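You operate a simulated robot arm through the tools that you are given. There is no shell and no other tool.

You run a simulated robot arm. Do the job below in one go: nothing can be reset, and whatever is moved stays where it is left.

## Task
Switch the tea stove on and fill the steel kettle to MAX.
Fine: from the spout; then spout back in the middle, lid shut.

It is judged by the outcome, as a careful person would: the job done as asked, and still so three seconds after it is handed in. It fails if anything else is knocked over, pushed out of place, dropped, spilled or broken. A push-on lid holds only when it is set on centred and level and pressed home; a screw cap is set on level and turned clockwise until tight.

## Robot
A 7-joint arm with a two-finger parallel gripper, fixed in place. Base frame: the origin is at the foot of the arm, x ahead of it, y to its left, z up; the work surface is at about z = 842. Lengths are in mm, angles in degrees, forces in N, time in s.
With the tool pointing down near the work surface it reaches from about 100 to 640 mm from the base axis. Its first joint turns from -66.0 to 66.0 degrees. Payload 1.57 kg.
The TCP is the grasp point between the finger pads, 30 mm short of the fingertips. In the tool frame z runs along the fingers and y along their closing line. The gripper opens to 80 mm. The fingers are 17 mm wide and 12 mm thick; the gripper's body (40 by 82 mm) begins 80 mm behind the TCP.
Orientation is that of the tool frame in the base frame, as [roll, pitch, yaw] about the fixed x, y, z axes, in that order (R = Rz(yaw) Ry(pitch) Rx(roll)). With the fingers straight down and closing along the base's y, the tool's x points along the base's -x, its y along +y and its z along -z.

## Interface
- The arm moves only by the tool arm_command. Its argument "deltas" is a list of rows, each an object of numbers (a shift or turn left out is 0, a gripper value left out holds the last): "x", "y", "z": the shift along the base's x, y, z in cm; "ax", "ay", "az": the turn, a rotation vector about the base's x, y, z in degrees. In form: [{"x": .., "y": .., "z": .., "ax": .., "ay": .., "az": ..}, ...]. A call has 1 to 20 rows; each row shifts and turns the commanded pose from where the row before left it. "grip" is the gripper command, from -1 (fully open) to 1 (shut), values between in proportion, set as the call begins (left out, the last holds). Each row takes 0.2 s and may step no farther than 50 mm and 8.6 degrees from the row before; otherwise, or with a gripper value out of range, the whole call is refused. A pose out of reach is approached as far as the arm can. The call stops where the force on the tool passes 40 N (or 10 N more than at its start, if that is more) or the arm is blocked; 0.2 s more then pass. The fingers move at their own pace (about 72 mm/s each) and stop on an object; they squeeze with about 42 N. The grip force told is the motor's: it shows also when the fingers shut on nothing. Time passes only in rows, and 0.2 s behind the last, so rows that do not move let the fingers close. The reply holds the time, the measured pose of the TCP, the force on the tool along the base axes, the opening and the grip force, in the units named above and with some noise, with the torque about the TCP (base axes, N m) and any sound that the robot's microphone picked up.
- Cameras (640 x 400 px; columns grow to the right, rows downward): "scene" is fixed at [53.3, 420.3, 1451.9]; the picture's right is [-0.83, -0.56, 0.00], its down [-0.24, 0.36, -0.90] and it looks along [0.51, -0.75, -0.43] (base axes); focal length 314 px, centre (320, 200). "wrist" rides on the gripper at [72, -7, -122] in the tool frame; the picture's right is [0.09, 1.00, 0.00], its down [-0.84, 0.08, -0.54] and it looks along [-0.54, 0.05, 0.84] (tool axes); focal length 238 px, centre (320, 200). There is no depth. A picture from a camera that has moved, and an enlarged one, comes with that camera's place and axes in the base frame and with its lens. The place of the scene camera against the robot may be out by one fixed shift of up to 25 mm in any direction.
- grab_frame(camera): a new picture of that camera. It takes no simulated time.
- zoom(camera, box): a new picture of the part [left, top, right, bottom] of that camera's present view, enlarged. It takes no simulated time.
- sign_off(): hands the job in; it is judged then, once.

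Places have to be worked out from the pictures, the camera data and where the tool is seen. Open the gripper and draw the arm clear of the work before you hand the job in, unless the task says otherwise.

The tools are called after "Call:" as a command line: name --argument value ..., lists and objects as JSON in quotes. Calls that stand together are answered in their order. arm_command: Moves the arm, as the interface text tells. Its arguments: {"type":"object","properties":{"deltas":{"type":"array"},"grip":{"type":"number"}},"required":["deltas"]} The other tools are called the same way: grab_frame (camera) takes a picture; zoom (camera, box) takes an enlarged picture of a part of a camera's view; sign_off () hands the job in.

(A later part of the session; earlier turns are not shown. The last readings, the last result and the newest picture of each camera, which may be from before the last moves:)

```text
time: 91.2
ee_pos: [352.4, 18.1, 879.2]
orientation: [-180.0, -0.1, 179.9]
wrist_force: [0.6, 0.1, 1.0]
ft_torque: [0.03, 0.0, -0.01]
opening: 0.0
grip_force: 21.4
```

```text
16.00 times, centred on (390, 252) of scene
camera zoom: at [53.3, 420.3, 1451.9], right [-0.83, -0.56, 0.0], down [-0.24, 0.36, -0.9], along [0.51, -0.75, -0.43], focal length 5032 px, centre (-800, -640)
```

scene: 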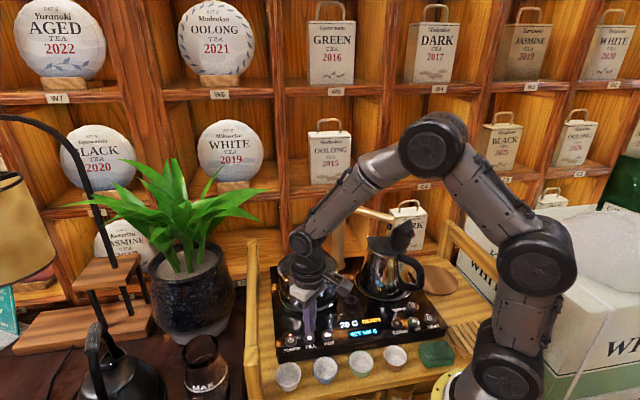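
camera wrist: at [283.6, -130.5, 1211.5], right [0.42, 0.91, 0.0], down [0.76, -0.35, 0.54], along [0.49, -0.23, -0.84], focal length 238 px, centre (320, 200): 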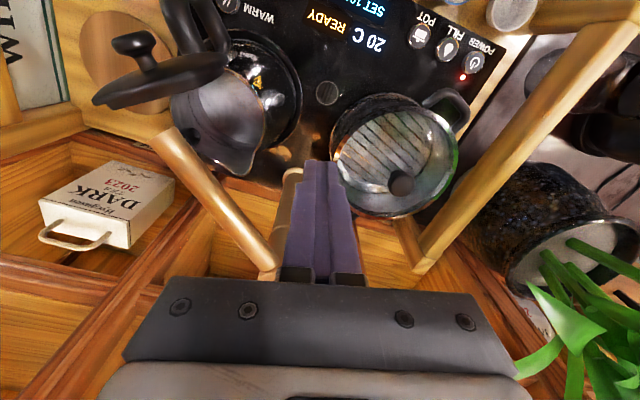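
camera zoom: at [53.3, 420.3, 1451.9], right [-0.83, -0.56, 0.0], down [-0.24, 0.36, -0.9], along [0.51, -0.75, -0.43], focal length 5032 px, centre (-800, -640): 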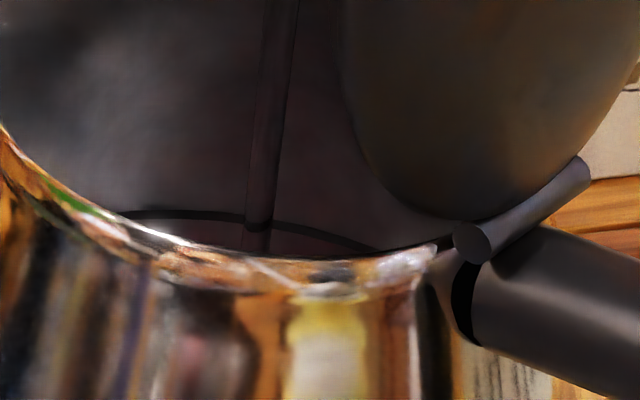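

About 7.5 s of total fill with no water in the visible strip yet. I'll pause once more and measure from above, so the rate is known.

Call:
arm_command --deltas '[{"z": -0.4}, {"z": -0.15}]'

Call:
arm_command --deltas '[{"z": 4.5}, {"z": 4.5}, {"z": 4.5}, {"z": 4.5}, {"z": 3.4}, {"y": -4.4, "az": -7.5}, {"y": -4.4, "az": -7.5}, {"y": -4.4, "az": -7.5}, {"x": -0.4, "y": -4.4, "az": -7.5}, {}]'

Call:
zoom --camera "wrist" --box '[140, 50, 270, 170]'

Call:
zoom --camera "scene" --box '[280, 290, 440, 370]'

```text
time: 91.8
ee_pos: [353.5, 17.4, 874.1]
orientation: [-179.8, -0.1, 180.0]
wrist_force: [-1.7, -1.3, 7.0]
ft_torque: [-0.02, 0.07, -0.02]
opening: 0.0
grip_force: 21.6
heard: click
```

```text
time: 94.0
ee_pos: [349.8, -157.5, 1086.2]
orientation: [-179.8, -0.1, 149.9]
wrist_force: [0.6, 0.4, 0.1]
ft_torque: [0.0, 0.02, 0.03]
opening: 0.0
grip_force: 21.3
```

```text
3.33 times, centred on (205, 110) of wrist
camera zoom: at [285.2, -129.0, 1208.1], right [0.42, 0.91, 0.0], down [0.76, -0.35, 0.54], along [0.49, -0.23, -0.84], focal length 794 px, centre (703, 500)
```

zoom: 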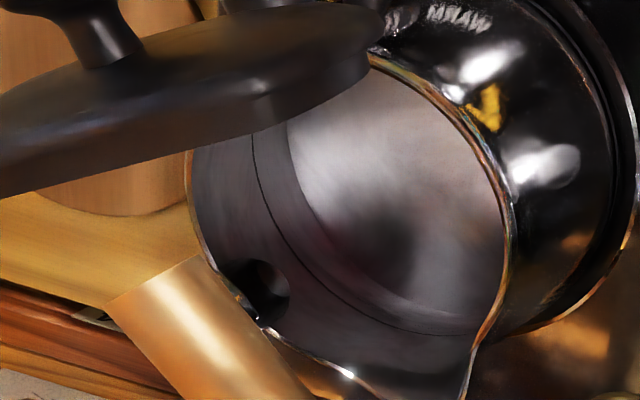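

```text
4.00 times, centred on (360, 330) of scene
camera zoom: at [53.3, 420.3, 1451.9], right [-0.83, -0.56, 0.0], down [-0.24, 0.36, -0.9], along [0.51, -0.75, -0.43], focal length 1258 px, centre (160, -320)
```

zoom: 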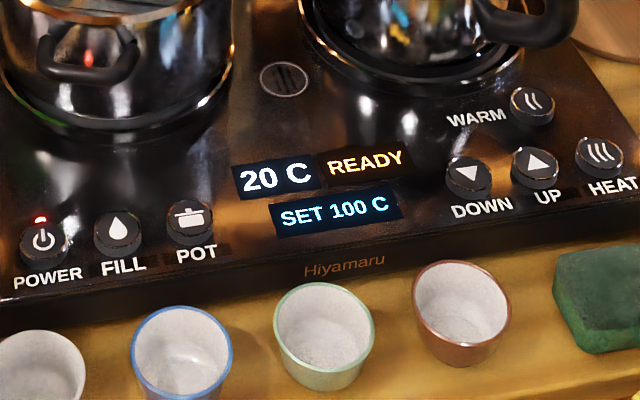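

Call:
zoom --camera "wrist" --box '[200, 80, 260, 155]'

Call:
zoom --camera "wrist" --box '[210, 85, 240, 110]'

Call:
zoom --camera "wrist" --box '[230, 115, 290, 160]'

```text
5.33 times, centred on (230, 118) of wrist
camera zoom: at [285.2, -129.0, 1208.1], right [0.42, 0.91, 0.0], down [0.76, -0.35, 0.54], along [0.49, -0.23, -0.84], focal length 1271 px, centre (800, 640)
```

zoom: 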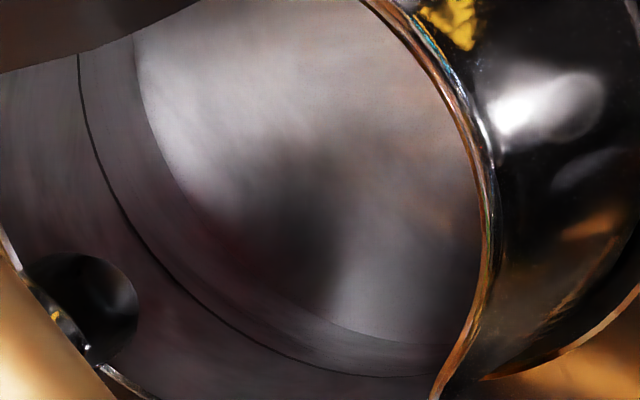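

```text
16.00 times, centred on (225, 98) of wrist
camera zoom: at [285.2, -129.0, 1208.1], right [0.42, 0.91, 0.0], down [0.76, -0.35, 0.54], along [0.49, -0.23, -0.84], focal length 3814 px, centre (1840, 1840)
```

zoom: 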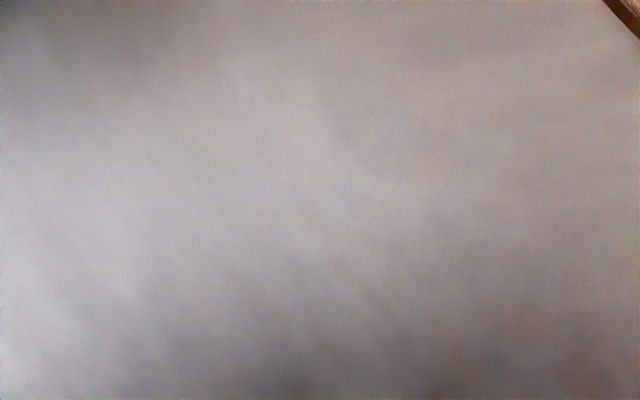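

```text
8.89 times, centred on (260, 138) of wrist
camera zoom: at [285.2, -129.0, 1208.1], right [0.42, 0.91, 0.0], down [0.76, -0.35, 0.54], along [0.49, -0.23, -0.84], focal length 2119 px, centre (853, 756)
```

zoom: 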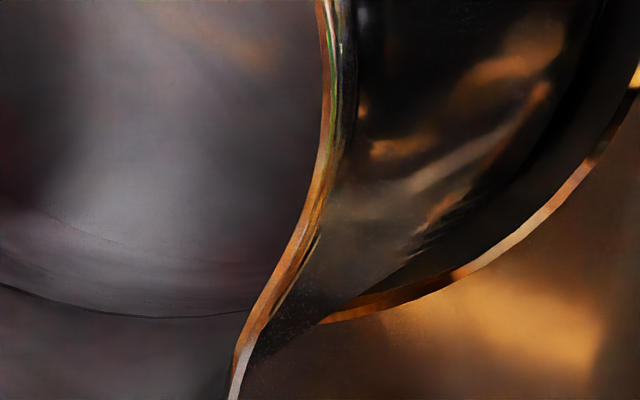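

Fitting circles to the rim, ring and surface edges puts the ring at z≈921 and the water at ≈891 (it was 880, then 886), so about 1.6 mm/s and ~18 s to go. I'll restart the fill and watch; water should show below the line some 3 s before reaching it.

Call:
arm_command --deltas '[{"x": 0.4, "y": 4.4, "az": 7.5}, {"y": 4.4, "az": 7.5}, {"y": 4.3, "az": 7.5}, {"y": 4.3, "az": 7.5}, {"z": -4.5}, {"z": -4.5}, {"z": -4.5}, {"z": -4.5}, {"z": -1.2}, {}]'

Call:
zoom --camera "wrist" --box '[240, 100, 400, 220]'

```text
time: 96.2
ee_pos: [353.1, 14.7, 895.4]
orientation: [-179.9, -0.1, 179.9]
wrist_force: [-0.3, -0.2, 0.3]
ft_torque: [0.02, -0.01, -0.01]
opening: 0.0
grip_force: 21.4
```

```text
3.33 times, centred on (320, 160) of wrist
camera zoom: at [280.9, 6.6, 1016.9], right [-0.09, 1.0, 0.0], down [0.84, 0.08, 0.54], along [0.54, 0.05, -0.84], focal length 794 px, centre (320, 333)
```

zoom: 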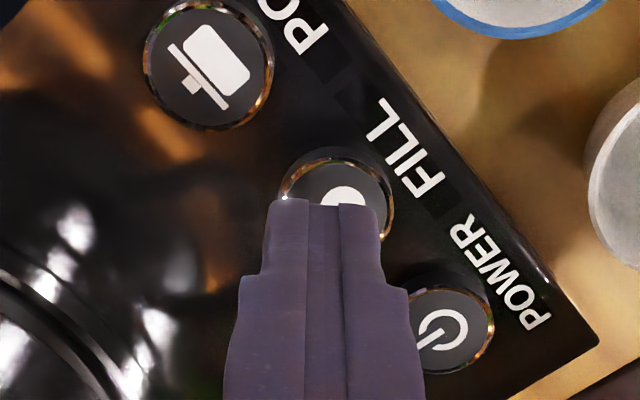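

Call:
arm_command --deltas '[{"y": 0.1, "z": -1.35}, {"z": -0.3}, {"z": -0.2}, {"z": -0.2}, {"z": 0.5}]'

Call:
zoom --camera "scene" --box '[280, 290, 440, 370]'

Call:
zoom --camera "scene" --box '[375, 245, 405, 260]'

```text
time: 97.4
ee_pos: [353.1, 14.7, 880.9]
orientation: [-179.9, -0.1, 179.9]
wrist_force: [0.5, 0.4, 0.3]
ft_torque: [0.02, 0.0, -0.01]
opening: 0.1
grip_force: 21.0
heard: click
```

```text
4.00 times, centred on (360, 330) of scene
camera zoom: at [53.3, 420.3, 1451.9], right [-0.83, -0.56, 0.0], down [-0.24, 0.36, -0.9], along [0.51, -0.75, -0.43], focal length 1258 px, centre (160, -320)
```

zoom: 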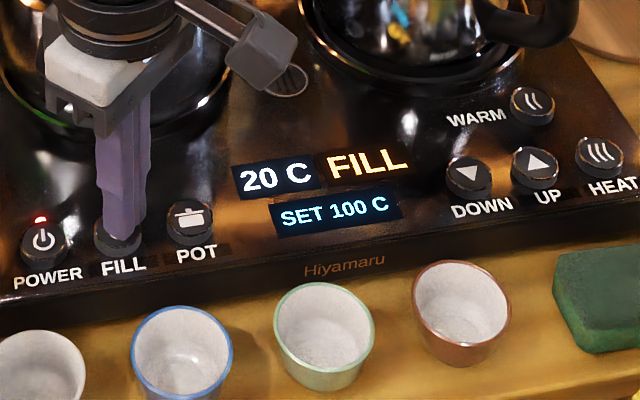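

```text
16.00 times, centred on (390, 252) of scene
camera zoom: at [53.3, 420.3, 1451.9], right [-0.83, -0.56, 0.0], down [-0.24, 0.36, -0.9], along [0.51, -0.75, -0.43], focal length 5032 px, centre (-800, -640)
```

zoom: 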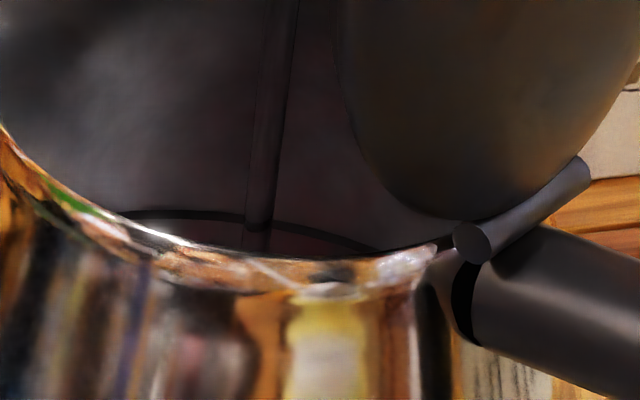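

Filling again. Waiting about 8 s in total, with checks along the way.

Call:
arm_command --deltas '[{}, {}, {}, {}, {}, {}, {}, {}, {}, {}, {}, {}, {}, {}, {}]'

Call:
zoom --camera "scene" --box '[375, 245, 405, 260]'

Call:
arm_command --deltas '[{}, {}, {}, {}, {}, {}, {}]'

Call:
zoom --camera "scene" --box '[375, 245, 405, 260]'

Call:
arm_command --deltas '[{}, {}, {}, {}, {}, {}, {}]'

Call:
zoom --camera "scene" --box '[375, 245, 405, 260]'

```text
time: 100.6
ee_pos: [352.4, 15.9, 880.6]
orientation: [-179.9, -0.2, -179.9]
wrist_force: [0.6, -0.1, 0.0]
ft_torque: [0.0, -0.01, 0.0]
opening: 0.0
grip_force: 21.1
```

```text
16.00 times, centred on (390, 252) of scene
camera zoom: at [53.3, 420.3, 1451.9], right [-0.83, -0.56, 0.0], down [-0.24, 0.36, -0.9], along [0.51, -0.75, -0.43], focal length 5032 px, centre (-800, -640)
```

zoom: 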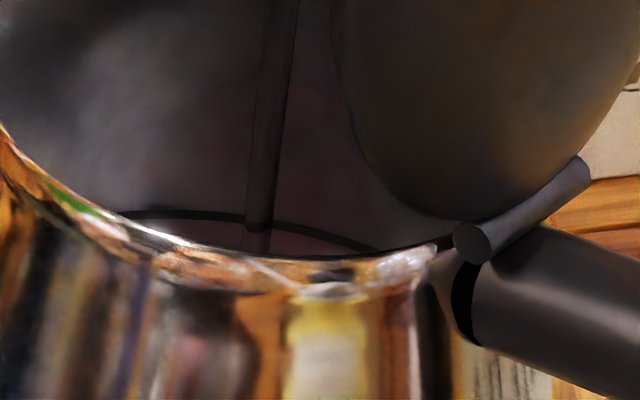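

```text
time: 102.2
ee_pos: [353.0, 15.1, 881.0]
orientation: [-180.0, -0.1, 180.0]
wrist_force: [0.4, 0.5, 0.2]
ft_torque: [0.02, 0.02, 0.01]
opening: 0.1
grip_force: 21.2
```

```text
16.00 times, centred on (390, 252) of scene
camera zoom: at [53.3, 420.3, 1451.9], right [-0.83, -0.56, 0.0], down [-0.24, 0.36, -0.9], along [0.51, -0.75, -0.43], focal length 5032 px, centre (-800, -640)
```

zoom: 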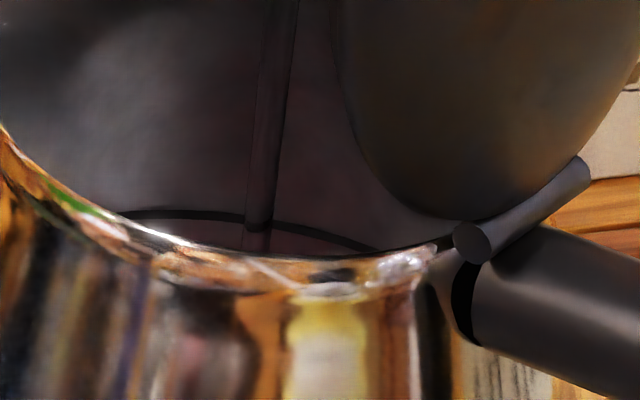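

```text
time: 103.8
ee_pos: [354.1, 15.8, 880.9]
orientation: [-180.0, -0.1, 180.0]
wrist_force: [0.8, 0.2, -0.6]
ft_torque: [-0.01, -0.02, 0.0]
opening: 0.0
grip_force: 21.3
```

```text
16.00 times, centred on (390, 252) of scene
camera zoom: at [53.3, 420.3, 1451.9], right [-0.83, -0.56, 0.0], down [-0.24, 0.36, -0.9], along [0.51, -0.75, -0.43], focal length 5032 px, centre (-800, -640)
```

zoom: 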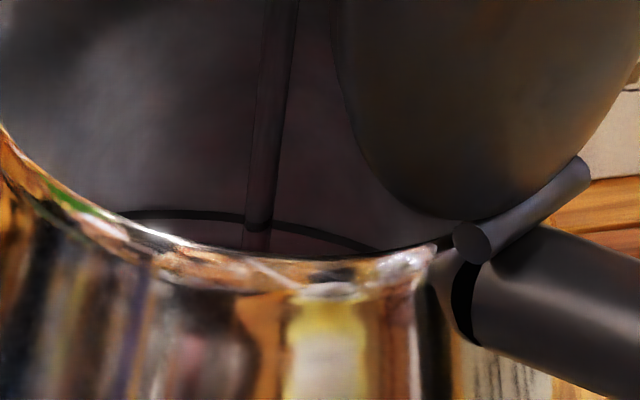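

About 7 s more has gone in, with nothing above the line. I'll pause and measure again from above to refine the rate.

Call:
arm_command --deltas '[{"z": -0.45}, {"z": -0.15}]'

Call:
arm_command --deltas '[{"z": 4.5}, {"z": 4.5}, {"z": 4.5}, {"z": 4.5}, {"z": 3.4}, {"y": -4.4, "az": -7.5}, {"y": -4.4, "az": -7.5}, {"y": -4.4, "az": -7.5}, {"x": -0.4, "y": -4.4, "az": -7.5}, {}]'

Call:
zoom --camera "wrist" --box '[200, 80, 260, 155]'

Call:
zoom --camera "scene" --box '[280, 290, 440, 370]'

```text
time: 104.4
ee_pos: [352.8, 15.4, 875.7]
orientation: [-179.9, 0.0, -180.0]
wrist_force: [0.0, -2.2, 5.1]
ft_torque: [-0.02, 0.03, 0.0]
opening: 0.2
grip_force: 21.6
heard: click
```

```text
time: 106.6
ee_pos: [350.0, -159.7, 1090.6]
orientation: [-179.9, -0.1, 149.9]
wrist_force: [0.2, 0.1, -0.2]
ft_torque: [-0.02, -0.02, 0.0]
opening: 0.0
grip_force: 21.6
```

```text
5.33 times, centred on (230, 118) of wrist
camera zoom: at [284.8, -131.3, 1212.1], right [0.42, 0.91, 0.0], down [0.76, -0.35, 0.54], along [0.49, -0.23, -0.84], focal length 1271 px, centre (800, 640)
```

zoom: 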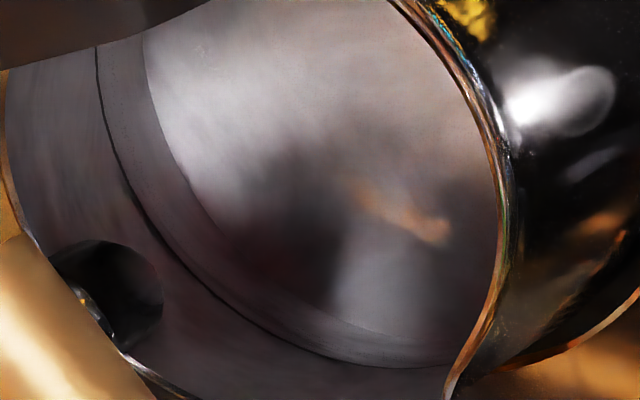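

```text
4.00 times, centred on (360, 330) of scene
camera zoom: at [53.3, 420.3, 1451.9], right [-0.83, -0.56, 0.0], down [-0.24, 0.36, -0.9], along [0.51, -0.75, -0.43], focal length 1258 px, centre (160, -320)
```

zoom: 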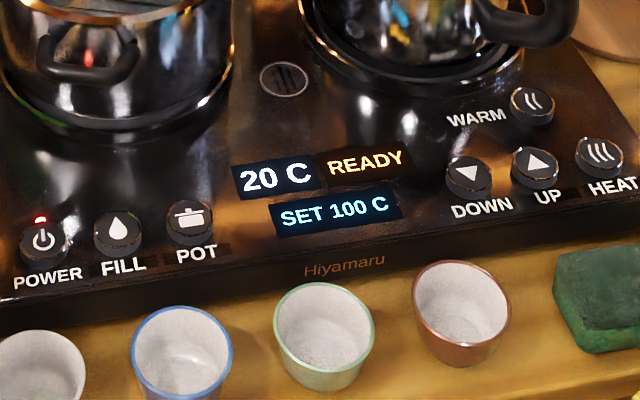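

The gap between surface and ring has shrunk by about a fifth over those 7 s, so roughly 25–30 s of filling remain. I'll return and run a longer fill, with checks.

Call:
arm_command --deltas '[{"x": 0.4, "y": 4.4, "az": 7.5}, {"y": 4.4, "az": 7.5}, {"y": 4.4, "az": 7.5}, {"y": 4.35, "az": 7.5}, {"z": -4.5}, {"z": -4.5}, {"z": -4.5}, {"z": -4.5}, {"z": -1.5}, {}]'

Call:
arm_command --deltas '[{"x": -0.05, "z": -1.2}, {"z": -0.25}, {"z": -0.2}, {"z": -0.2}, {"z": 0.5}]'

Call:
zoom --camera "scene" --box '[280, 290, 440, 370]'

```text
time: 108.8
ee_pos: [357.0, 13.0, 895.9]
orientation: [-179.9, -0.1, -180.0]
wrist_force: [0.2, 1.0, -0.4]
ft_torque: [-0.01, -0.01, 0.02]
opening: 0.1
grip_force: 21.0
```

```text
time: 110.0
ee_pos: [353.2, 15.0, 879.8]
orientation: [-179.9, -0.2, -180.0]
wrist_force: [-0.1, 0.1, 0.0]
ft_torque: [0.03, 0.01, -0.01]
opening: 0.0
grip_force: 21.2
heard: click
```

```text
4.00 times, centred on (360, 330) of scene
camera zoom: at [53.3, 420.3, 1451.9], right [-0.83, -0.56, 0.0], down [-0.24, 0.36, -0.9], along [0.51, -0.75, -0.43], focal length 1258 px, centre (160, -320)
```

zoom: 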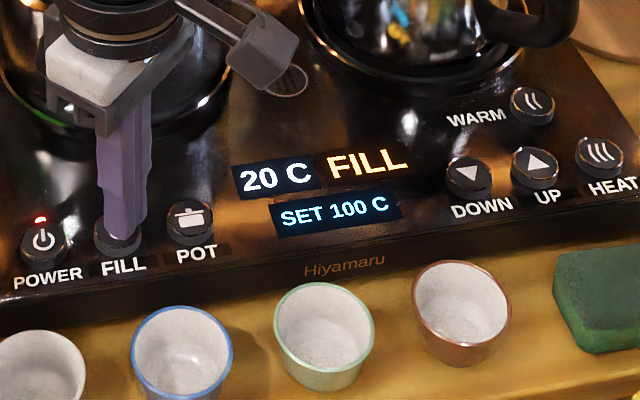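

FILL is running again (from t≈109.6). Waiting in 4 s blocks and checking the scene view each time.

Call:
arm_command --deltas '[{}, {}, {}, {}, {}, {}, {}, {}, {}, {}, {}, {}, {}, {}, {}, {}, {}, {}, {}, {}]'

Call:
zoom --camera "scene" --box '[375, 245, 405, 260]'

Call:
arm_command --deltas '[{}, {}, {}, {}, {}, {}, {}, {}, {}, {}, {}, {}, {}, {}, {}, {}, {}, {}, {}, {}]'

Call:
zoom --camera "scene" --box '[375, 245, 405, 260]'

```text
time: 114.2
ee_pos: [353.9, 14.3, 879.6]
orientation: [-179.9, -0.1, -180.0]
wrist_force: [0.4, -0.2, -0.1]
ft_torque: [-0.01, 0.01, 0.02]
opening: 0.3
grip_force: 21.0
```

```text
16.00 times, centred on (390, 252) of scene
camera zoom: at [53.3, 420.3, 1451.9], right [-0.83, -0.56, 0.0], down [-0.24, 0.36, -0.9], along [0.51, -0.75, -0.43], focal length 5032 px, centre (-800, -640)
```

zoom: 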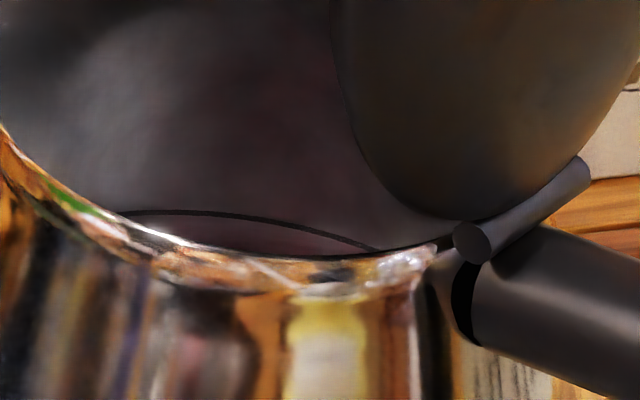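

```text
time: 118.4
ee_pos: [353.6, 15.6, 881.4]
orientation: [180.0, 0.0, 180.0]
wrist_force: [-0.7, 0.3, -0.9]
ft_torque: [-0.02, -0.02, 0.02]
opening: 0.1
grip_force: 21.3
```

```text
16.00 times, centred on (390, 252) of scene
camera zoom: at [53.3, 420.3, 1451.9], right [-0.83, -0.56, 0.0], down [-0.24, 0.36, -0.9], along [0.51, -0.75, -0.43], focal length 5032 px, centre (-800, -640)
```

zoom: 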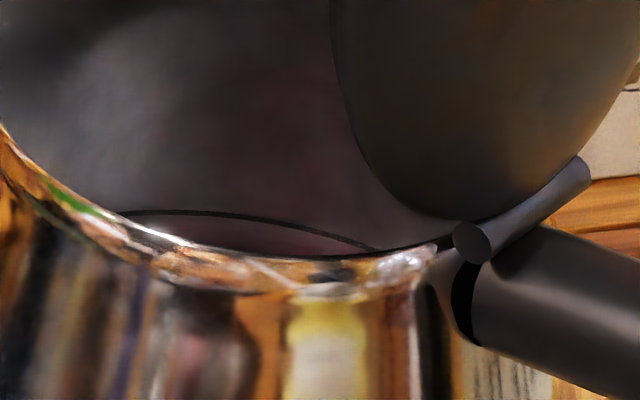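

The stream is gone in both pictures, so the fill has stopped by itself. Checking the display and the tap.

Call:
zoom --camera "scene" --box '[280, 290, 440, 370]'

Call:
zoom --camera "scene" --box '[330, 190, 430, 310]'

```text
4.00 times, centred on (360, 330) of scene
camera zoom: at [53.3, 420.3, 1451.9], right [-0.83, -0.56, 0.0], down [-0.24, 0.36, -0.9], along [0.51, -0.75, -0.43], focal length 1258 px, centre (160, -320)
```

zoom: 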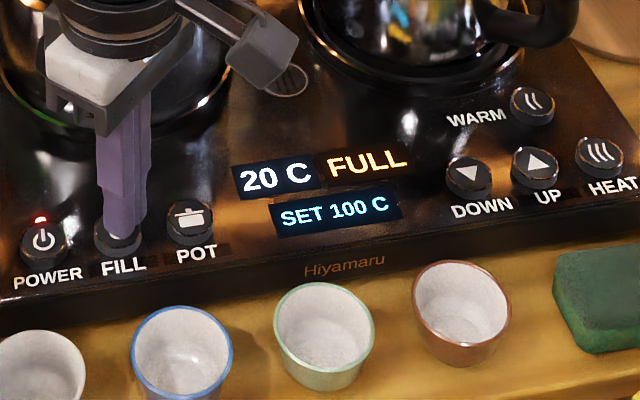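

```text
3.33 times, centred on (380, 250) of scene
camera zoom: at [53.3, 420.3, 1451.9], right [-0.83, -0.56, 0.0], down [-0.24, 0.36, -0.9], along [0.51, -0.75, -0.43], focal length 1048 px, centre (120, 33)
```

zoom: 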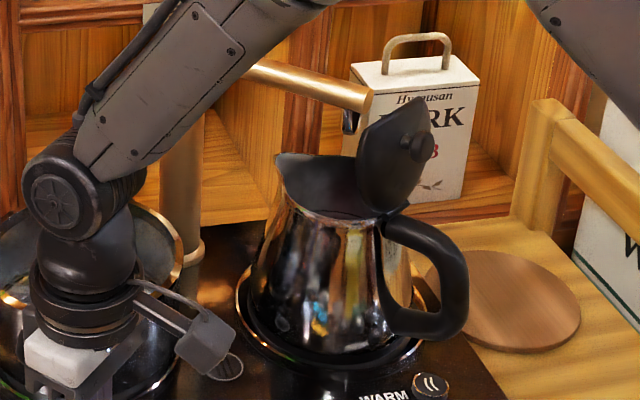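

The display reads FULL: the stove stopped on its own. I'll verify the level against the ring from above.

Call:
arm_command --deltas '[{"z": 4.5}, {"z": 4.5}, {"z": 4.5}, {"z": 4.5}, {"z": 2.9}, {"y": -4.4, "az": -7.5}, {"y": -4.4, "az": -7.5}, {"y": -4.4, "az": -7.5}, {"x": -0.4, "y": -4.4, "az": -7.5}, {}]'

Call:
zoom --camera "wrist" --box '[200, 80, 260, 155]'

Call:
zoom --camera "wrist" --box '[140, 50, 270, 170]'

```text
time: 120.6
ee_pos: [347.9, -160.7, 1089.3]
orientation: [-179.9, -0.1, 149.8]
wrist_force: [-0.3, 0.0, -0.2]
ft_torque: [0.01, -0.01, 0.03]
opening: 0.0
grip_force: 20.7
```

```text
5.33 times, centred on (230, 118) of wrist
camera zoom: at [282.7, -131.4, 1211.5], right [0.42, 0.91, 0.0], down [0.76, -0.35, 0.54], along [0.49, -0.23, -0.84], focal length 1271 px, centre (800, 640)
```

zoom: 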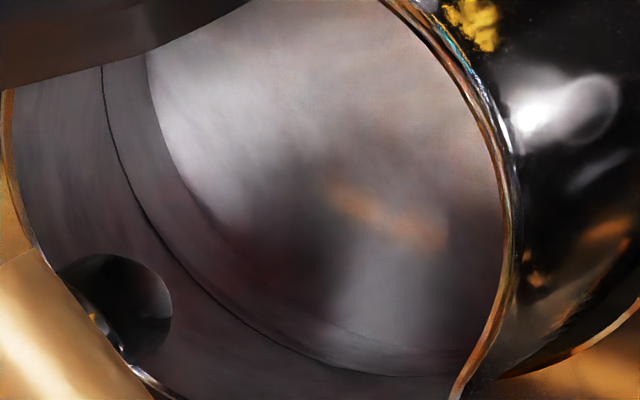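

```text
3.33 times, centred on (205, 110) of wrist
camera zoom: at [282.7, -131.4, 1211.5], right [0.42, 0.91, 0.0], down [0.76, -0.35, 0.54], along [0.49, -0.23, -0.84], focal length 794 px, centre (703, 500)
```

zoom: 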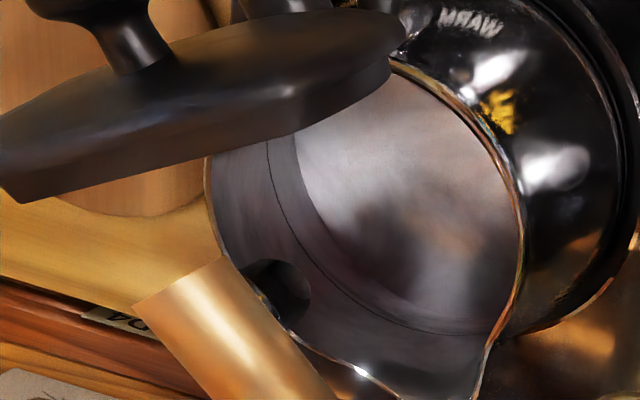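

The ring-to-edge gap looks about the same as before, so that pale edge may be the kettle's floor, and the water itself is hard to see. I'll compare the same scene crop as when it was empty, and look closer.

Call:
zoom --camera "scene" --box '[365, 235, 405, 265]'

Call:
zoom --camera "wrist" --box '[195, 70, 250, 165]'

Call:
zoom --camera "wrist" --box '[205, 85, 235, 105]'

Call:
zoom --camera "wrist" --box '[220, 130, 255, 155]'

```text
13.33 times, centred on (385, 250) of scene
camera zoom: at [53.3, 420.3, 1451.9], right [-0.83, -0.56, 0.0], down [-0.24, 0.36, -0.9], along [0.51, -0.75, -0.43], focal length 4194 px, centre (-547, -467)
```

zoom: 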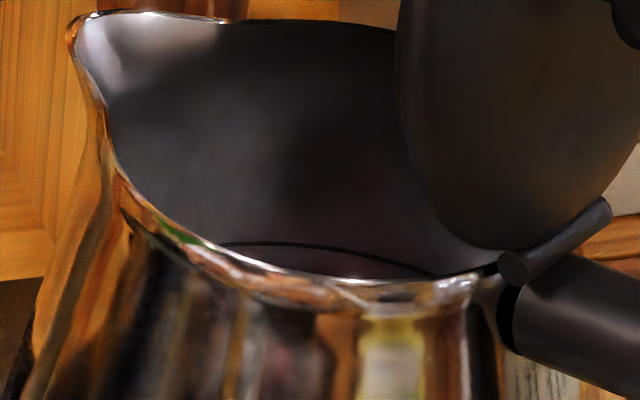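

```text
4.21 times, centred on (222, 118) of wrist
camera zoom: at [282.7, -131.4, 1211.5], right [0.42, 0.91, 0.0], down [0.76, -0.35, 0.54], along [0.49, -0.23, -0.84], focal length 1004 px, centre (730, 547)
```

zoom: 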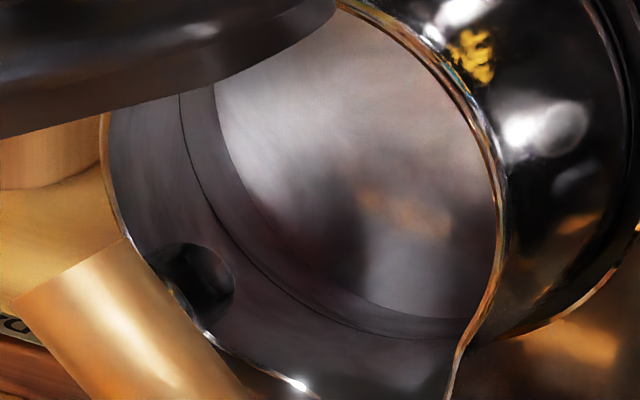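

```text
16.00 times, centred on (220, 95) of wrist
camera zoom: at [282.7, -131.4, 1211.5], right [0.42, 0.91, 0.0], down [0.76, -0.35, 0.54], along [0.49, -0.23, -0.84], focal length 3814 px, centre (1920, 1880)
```

zoom: 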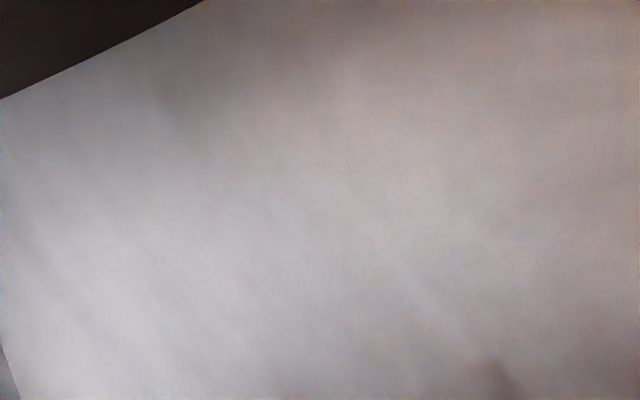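

```text
16.00 times, centred on (238, 142) of wrist
camera zoom: at [282.7, -131.4, 1211.5], right [0.42, 0.91, 0.0], down [0.76, -0.35, 0.54], along [0.49, -0.23, -0.84], focal length 3814 px, centre (1640, 1120)
```

zoom: 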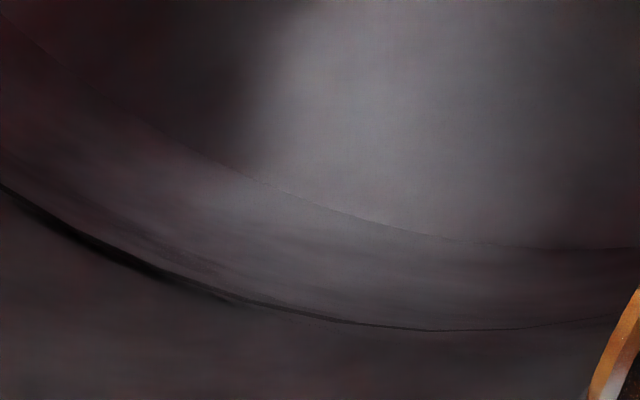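

Things fit now: the pale disc is the floor seen through water, its apparent depth has shrunk by about a quarter (refraction for water up to the ring), and in the scene view the ring line got thinner once the surface reached it. With FULL on the display, the kettle is at MAX. Next I return the tap: go above its arm and grip it.

Call:
arm_command --deltas '[{"z": 4.0}, {"z": 3.9}, {"x": -0.36, "y": -2.1, "az": 7.15}, {"x": -0.36, "y": -2.1, "az": 7.15}, {"x": -0.36, "y": -2.1, "az": 7.15}, {"x": -0.36, "y": -2.14, "az": 7.15}, {}]' --grip -0.2

Call:
grab_frame --camera "wrist"

Call:
zoom --camera "wrist" --box '[240, 0, 400, 180]'

```text
time: 122.2
ee_pos: [333.0, -247.6, 1167.7]
orientation: [-179.9, -0.2, 178.6]
wrist_force: [-0.2, 0.2, 0.3]
ft_torque: [-0.02, -0.01, 0.01]
opening: 48.2
grip_force: 0.0
```

```text
taken
camera wrist: at [260.9, -252.7, 1289.9], right [-0.07, 1.0, 0.0], down [0.84, 0.06, 0.54], along [0.54, 0.04, -0.84], focal length 238 px, centre (320, 200)
```

wrist: 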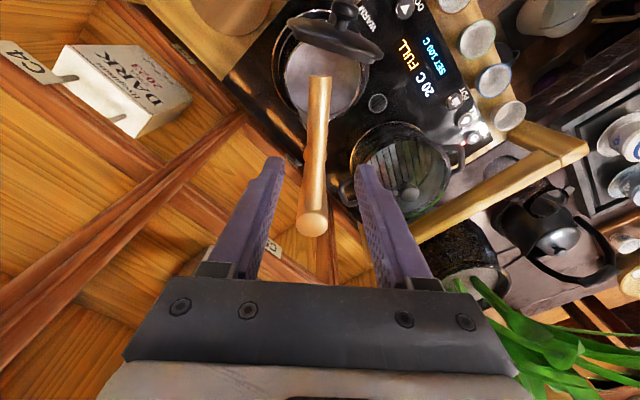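

```text
2.22 times, centred on (320, 90) of wrist
camera zoom: at [260.9, -252.7, 1289.9], right [-0.07, 1.0, 0.0], down [0.84, 0.06, 0.54], along [0.54, 0.04, -0.84], focal length 530 px, centre (320, 444)
```

zoom: 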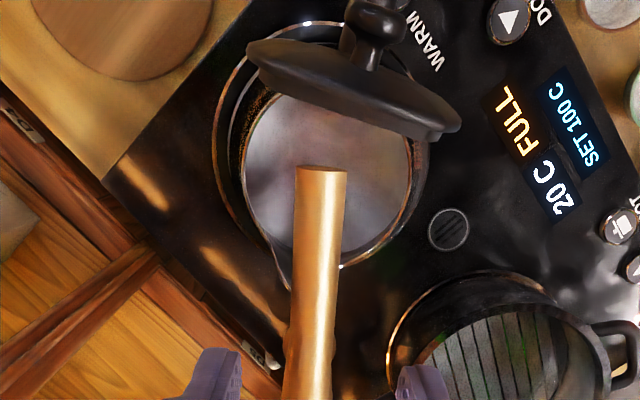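

Aligned over the tap arm. Down to grip height, then close.

Call:
arm_command --deltas '[{"y": 0.2, "z": -4.0}, {"z": -4.0}, {"z": -3.4}, {}]'

Call:
arm_command --deltas '[{}, {}, {}, {}]' --grip 0.9

Call:
zoom --camera "scene" --box '[310, 170, 430, 290]'

```text
time: 123.2
ee_pos: [333.1, -242.7, 1053.2]
orientation: [-179.9, -0.1, 178.6]
wrist_force: [-0.6, 0.3, 0.6]
ft_torque: [0.0, 0.0, -0.01]
opening: 48.1
grip_force: 0.1
```

```text
time: 124.2
ee_pos: [332.0, -242.9, 1053.4]
orientation: [-179.8, -0.1, 178.4]
wrist_force: [0.9, -4.9, -2.5]
ft_torque: [-0.03, 0.07, -0.62]
opening: 20.9
grip_force: 34.4
```

```text
3.33 times, centred on (370, 230) of scene
camera zoom: at [53.4, 420.1, 1452.0], right [-0.83, -0.56, 0.0], down [-0.24, 0.36, -0.9], along [0.51, -0.75, -0.43], focal length 1048 px, centre (153, 100)
```

zoom: 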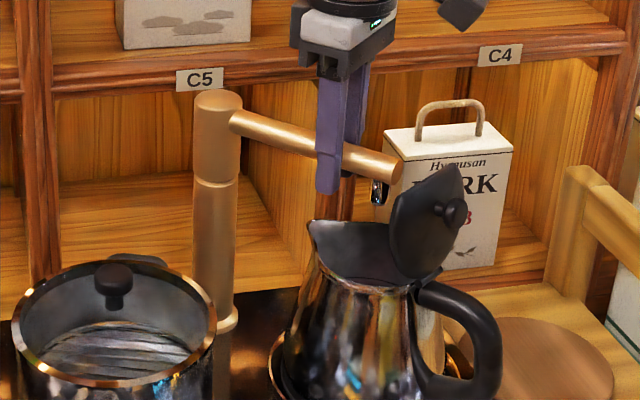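

The tap arm is gripped. Swinging it back towards the middle, in two parts.

Call:
arm_command --deltas '[{"x": 0.07, "y": 0.95, "az": -5}, {"x": 0.15, "y": 0.93, "az": -5}, {"x": 0.23, "y": 0.92, "az": -5}, {"x": 0.31, "y": 0.89, "az": -5}, {}]'

```text
time: 125.4
ee_pos: [341.7, -205.9, 1053.7]
orientation: [-179.9, -0.3, 158.6]
wrist_force: [-9.3, -0.9, -3.6]
ft_torque: [0.35, 0.78, -0.61]
opening: 20.9
grip_force: 34.5
```

Call:
arm_command --deltas '[{"x": 0.3, "y": 0.87, "az": -5}, {"x": 0.46, "y": 0.83, "az": -5}, {"x": 0.53, "y": 0.78, "az": -5}, {"x": 0.59, "y": 0.74, "az": -5}, {"x": 0.37, "y": 0.41, "az": -3.0}, {}]'

Call:
zoom --camera "scene" --box '[310, 170, 430, 290]'

Call:
zoom --camera "wrist" --box '[220, 60, 420, 210]'

```text
time: 126.8
ee_pos: [363.8, -169.0, 1053.8]
orientation: [-179.8, 0.0, 135.6]
wrist_force: [1.9, -4.9, -15.1]
ft_torque: [-0.37, -0.38, -0.21]
opening: 20.8
grip_force: 33.5
```

```text
3.33 times, centred on (370, 230) of scene
camera zoom: at [53.6, 420.1, 1452.0], right [-0.83, -0.56, 0.0], down [-0.24, 0.36, -0.9], along [0.51, -0.75, -0.43], focal length 1048 px, centre (153, 100)
```

zoom: 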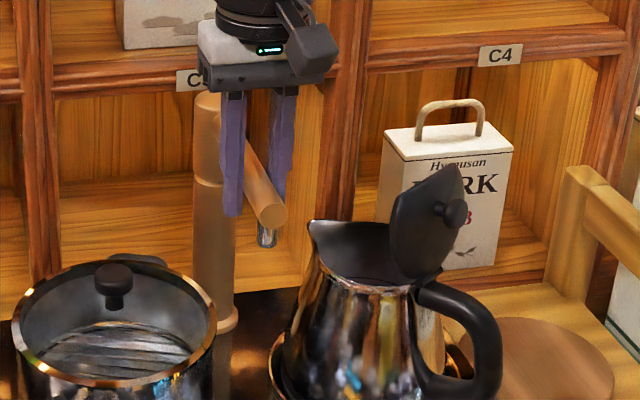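

```text
2.67 times, centred on (320, 135) of wrist
camera zoom: at [309.0, -125.8, 1175.2], right [0.63, 0.78, 0.0], down [0.65, -0.53, 0.54], along [0.42, -0.34, -0.84], focal length 636 px, centre (320, 373)
```

zoom: 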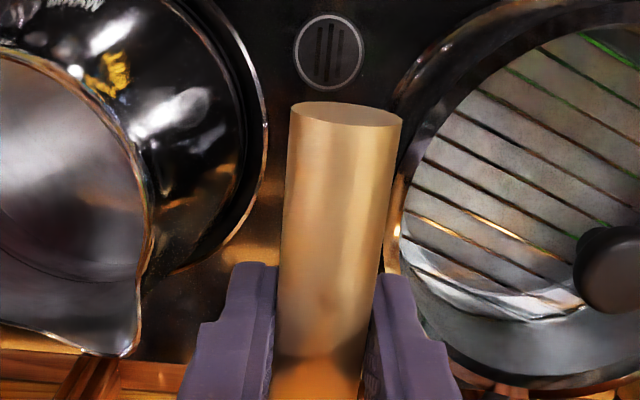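

The tap's tip is back within a pixel or so of its first place. I release it and rise clear.

Call:
arm_command --deltas '[{}, {}, {"z": 4.0}, {"z": 4.5}, {"z": 4.8}, {}]' --grip -0.4

Call:
grab_frame --camera "scene"

Call:
zoom --camera "scene" --box '[310, 170, 430, 290]'

Call:
zoom --camera "wrist" --box '[220, 60, 420, 210]'

```text
time: 128.2
ee_pos: [366.4, -167.8, 1187.4]
orientation: [-179.9, 0.0, 135.6]
wrist_force: [0.5, -1.0, 0.4]
ft_torque: [-0.01, 0.03, 0.01]
opening: 56.1
grip_force: 0.1
```

```text
taken
```

scene: 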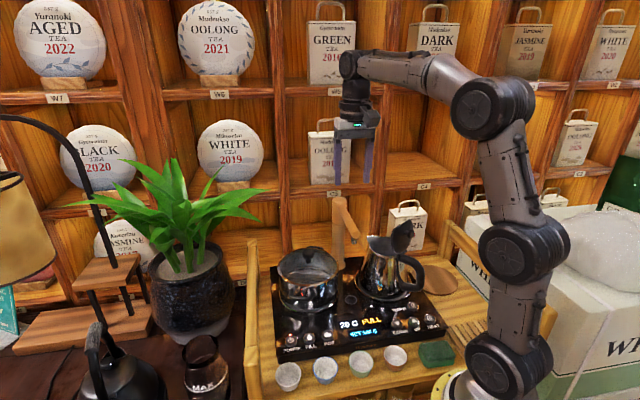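

```text
3.33 times, centred on (370, 230) of scene
camera zoom: at [53.3, 420.3, 1451.9], right [-0.83, -0.56, 0.0], down [-0.24, 0.36, -0.9], along [0.51, -0.75, -0.43], focal length 1048 px, centre (153, 100)
```

zoom: 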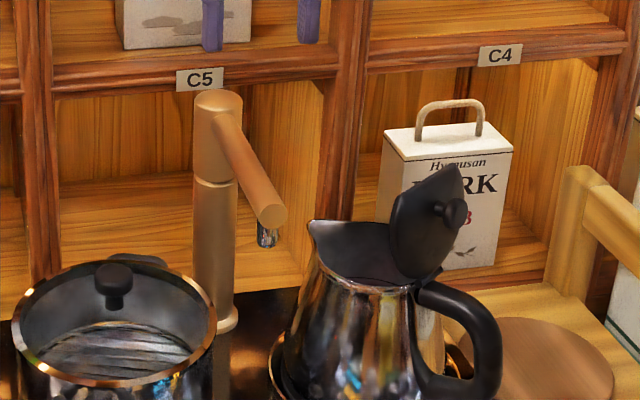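

```text
2.67 times, centred on (320, 135) of wrist
camera zoom: at [309.3, -124.6, 1309.3], right [0.63, 0.78, 0.0], down [0.65, -0.53, 0.54], along [0.42, -0.34, -0.84], focal length 636 px, centre (320, 373)
```

zoom: 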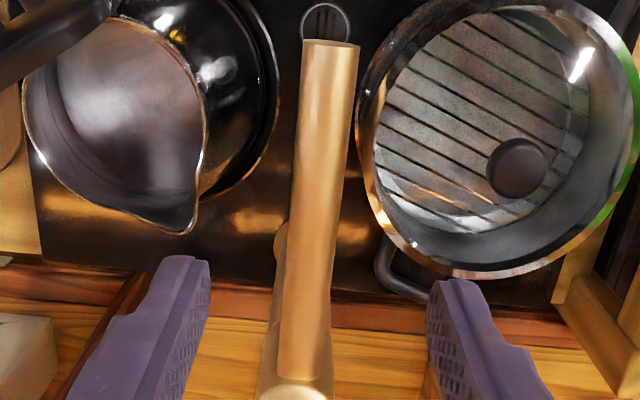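

The tap is back in the middle, over the drain symbol as at the start. Now the lid: I'll shut the gripper and go behind the upright lid on the handle side (knob at ≈(232,-234,1037)) to push it forward.

Call:
arm_command --deltas '[{"x": -4.2, "y": -1.1, "az": 7.1}, {"x": -4.2, "y": -1.1, "az": 7.1}, {"x": -4.2, "y": -1.2, "az": 7.1}, {"x": -4.0, "y": -1.2, "az": 7.1}, {}]' --grip 1

Call:
grab_frame --camera "wrist"

Call:
zoom --camera "wrist" --box '[240, 60, 400, 190]'

```text
time: 129.4
ee_pos: [198.1, -217.2, 1185.6]
orientation: [-179.9, -0.1, 164.0]
wrist_force: [-0.6, -0.2, -0.2]
ft_torque: [0.0, 0.02, 0.03]
opening: 0.0
grip_force: 21.5
```

```text
taken
camera wrist: at [126.2, -205.1, 1306.9], right [0.19, 0.98, 0.0], down [0.83, -0.16, 0.54], along [0.53, -0.1, -0.84], focal length 238 px, centre (320, 200)
```

wrist: 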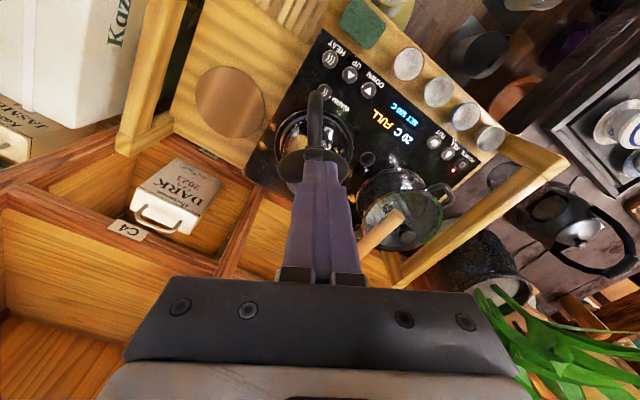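

```text
3.08 times, centred on (320, 125) of wrist
camera zoom: at [126.2, -205.1, 1306.9], right [0.19, 0.98, 0.0], down [0.83, -0.16, 0.54], along [0.53, -0.1, -0.84], focal length 733 px, centre (320, 431)
```

zoom: 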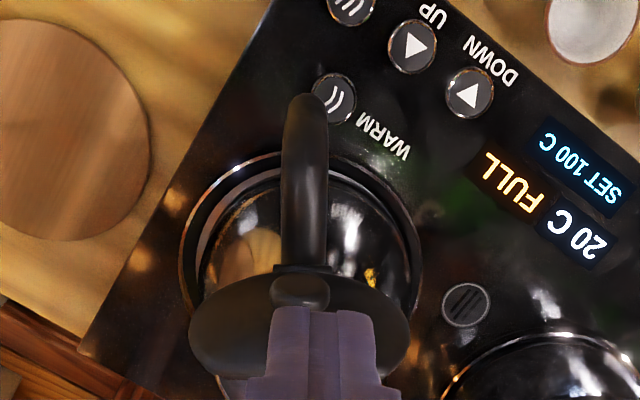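

The knob is at ≈(231,-233). I'll line up behind it and descend so the tips are level with it.

Call:
arm_command --deltas '[{"x": -0.3, "y": -0.6}, {"z": -4.0}, {"z": -4.0}, {"z": -4.0}, {}]'

Call:
zoom --camera "scene" --box '[340, 180, 450, 310]'

Call:
zoom --camera "wrist" --box '[240, 60, 400, 190]'

```text
time: 130.6
ee_pos: [195.6, -223.5, 1065.6]
orientation: [-179.9, 0.0, 164.1]
wrist_force: [-1.2, 0.1, 0.5]
ft_torque: [-0.01, 0.0, 0.03]
opening: 0.1
grip_force: 21.1
```

```text
3.08 times, centred on (395, 245) of scene
camera zoom: at [53.3, 420.3, 1451.9], right [-0.83, -0.56, 0.0], down [-0.24, 0.36, -0.9], along [0.51, -0.75, -0.43], focal length 968 px, centre (89, 62)
```

zoom: 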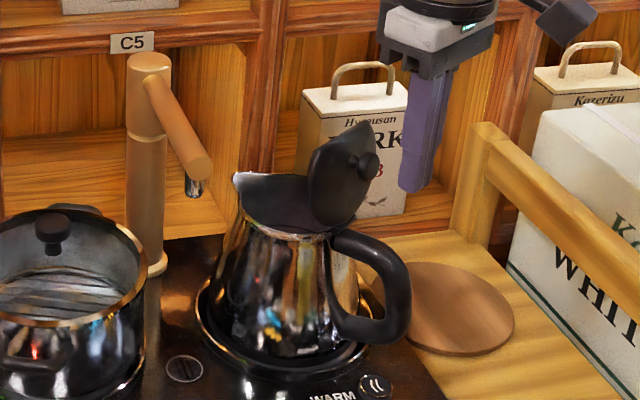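

```text
3.08 times, centred on (320, 125) of wrist
camera zoom: at [124.4, -210.6, 1187.2], right [0.19, 0.98, 0.0], down [0.83, -0.16, 0.54], along [0.53, -0.1, -0.84], focal length 733 px, centre (320, 431)
```

zoom: 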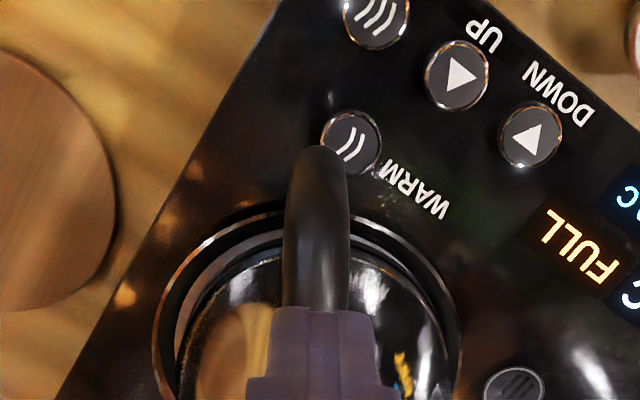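

The finger is behind the knob at the right height. Pushing forward slowly along the kettle's axis.

Call:
arm_command --deltas '[{"x": 0.48, "y": -0.135}, {"x": 0.48, "y": -0.135}, {"x": 0.48, "y": -0.135}, {"x": 0.3, "y": -0.085}, {}]'

Call:
zoom --camera "scene" --box '[340, 180, 450, 310]'

```text
time: 131.8
ee_pos: [211.6, -227.4, 1067.3]
orientation: [-179.9, -0.1, 163.9]
wrist_force: [0.0, 0.1, -0.2]
ft_torque: [0.0, 0.01, 0.02]
opening: 0.0
grip_force: 21.4
```

```text
3.08 times, centred on (395, 245) of scene
camera zoom: at [53.3, 420.3, 1451.9], right [-0.83, -0.56, 0.0], down [-0.24, 0.36, -0.9], along [0.51, -0.75, -0.43], focal length 968 px, centre (89, 62)
```

zoom: 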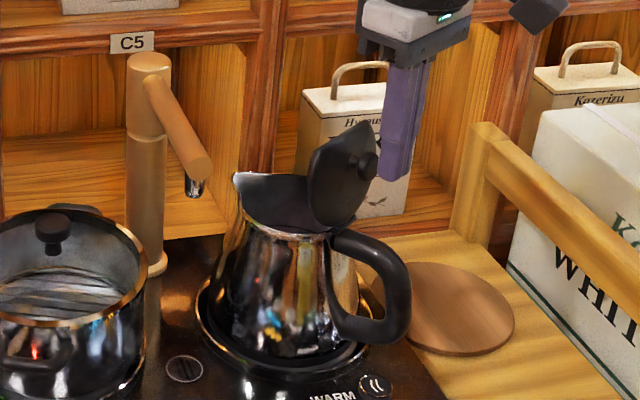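

Nearly at the knob. Continuing in 3–4 mm steps.

Call:
arm_command --deltas '[{"x": 0.38, "y": -0.107}, {"x": 0.38, "y": -0.107}, {"x": 0.38, "y": -0.107}]'

Call:
zoom --camera "scene" --box '[340, 180, 450, 310]'

```text
time: 132.6
ee_pos: [224.7, -230.2, 1068.3]
orientation: [-179.9, -0.1, 163.9]
wrist_force: [-0.7, -0.7, 1.1]
ft_torque: [0.0, 0.0, -0.02]
opening: 0.2
grip_force: 21.4
```

```text
3.08 times, centred on (395, 245) of scene
camera zoom: at [53.3, 420.3, 1451.9], right [-0.83, -0.56, 0.0], down [-0.24, 0.36, -0.9], along [0.51, -0.75, -0.43], focal length 968 px, centre (89, 62)
```

zoom: 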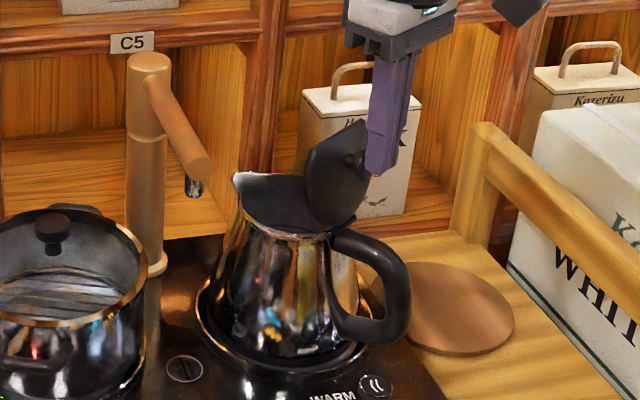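

In contact, and the lid has begun to tilt forward. A little further.

Call:
arm_command --deltas '[{"x": 0.38, "y": -0.107}, {"x": 0.38, "y": -0.107}]'

Call:
zoom --camera "scene" --box '[340, 180, 450, 310]'

```text
time: 133.2
ee_pos: [231.0, -232.8, 1068.1]
orientation: [-179.9, 0.0, 163.9]
wrist_force: [0.9, 0.3, 0.3]
ft_torque: [0.01, 0.0, -0.01]
opening: 0.0
grip_force: 21.2
```

```text
3.08 times, centred on (395, 245) of scene
camera zoom: at [53.3, 420.3, 1451.9], right [-0.83, -0.56, 0.0], down [-0.24, 0.36, -0.9], along [0.51, -0.75, -0.43], focal length 968 px, centre (89, 62)
```

zoom: 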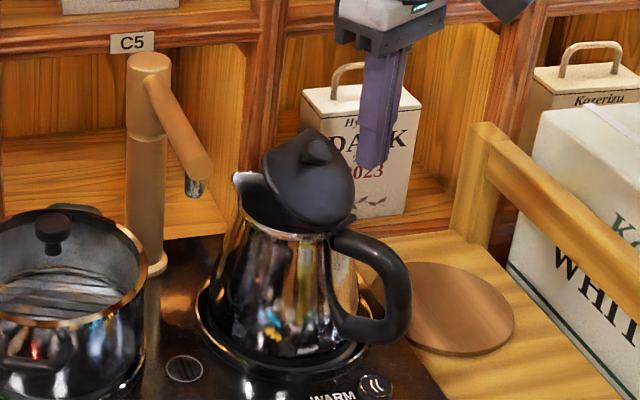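

The lid has gone over and is falling shut. I wait a moment and look.

Call:
arm_command --deltas '[{}, {}]'

Call:
zoom --camera "scene" --box '[340, 220, 440, 310]'

Call:
zoom --camera "scene" --box '[280, 290, 440, 370]'

```text
time: 133.8
ee_pos: [232.1, -232.9, 1067.5]
orientation: [-179.9, -0.1, 164.0]
wrist_force: [-0.2, 0.1, -0.6]
ft_torque: [-0.01, -0.03, -0.01]
opening: 0.0
grip_force: 20.9
```

```text
4.44 times, centred on (390, 265) of scene
camera zoom: at [53.3, 420.3, 1451.9], right [-0.83, -0.56, 0.0], down [-0.24, 0.36, -0.9], along [0.51, -0.75, -0.43], focal length 1398 px, centre (9, -89)
```

zoom: 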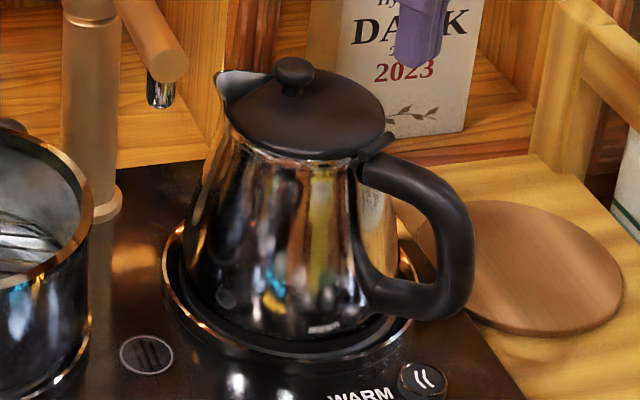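

```text
4.00 times, centred on (360, 330) of scene
camera zoom: at [53.3, 420.3, 1451.9], right [-0.83, -0.56, 0.0], down [-0.24, 0.36, -0.9], along [0.51, -0.75, -0.43], focal length 1258 px, centre (160, -320)
```

zoom: 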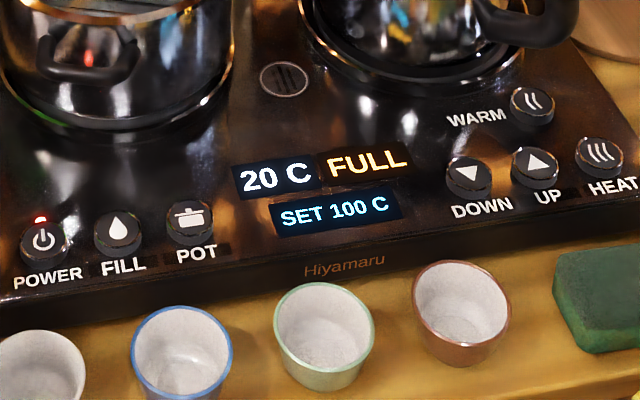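

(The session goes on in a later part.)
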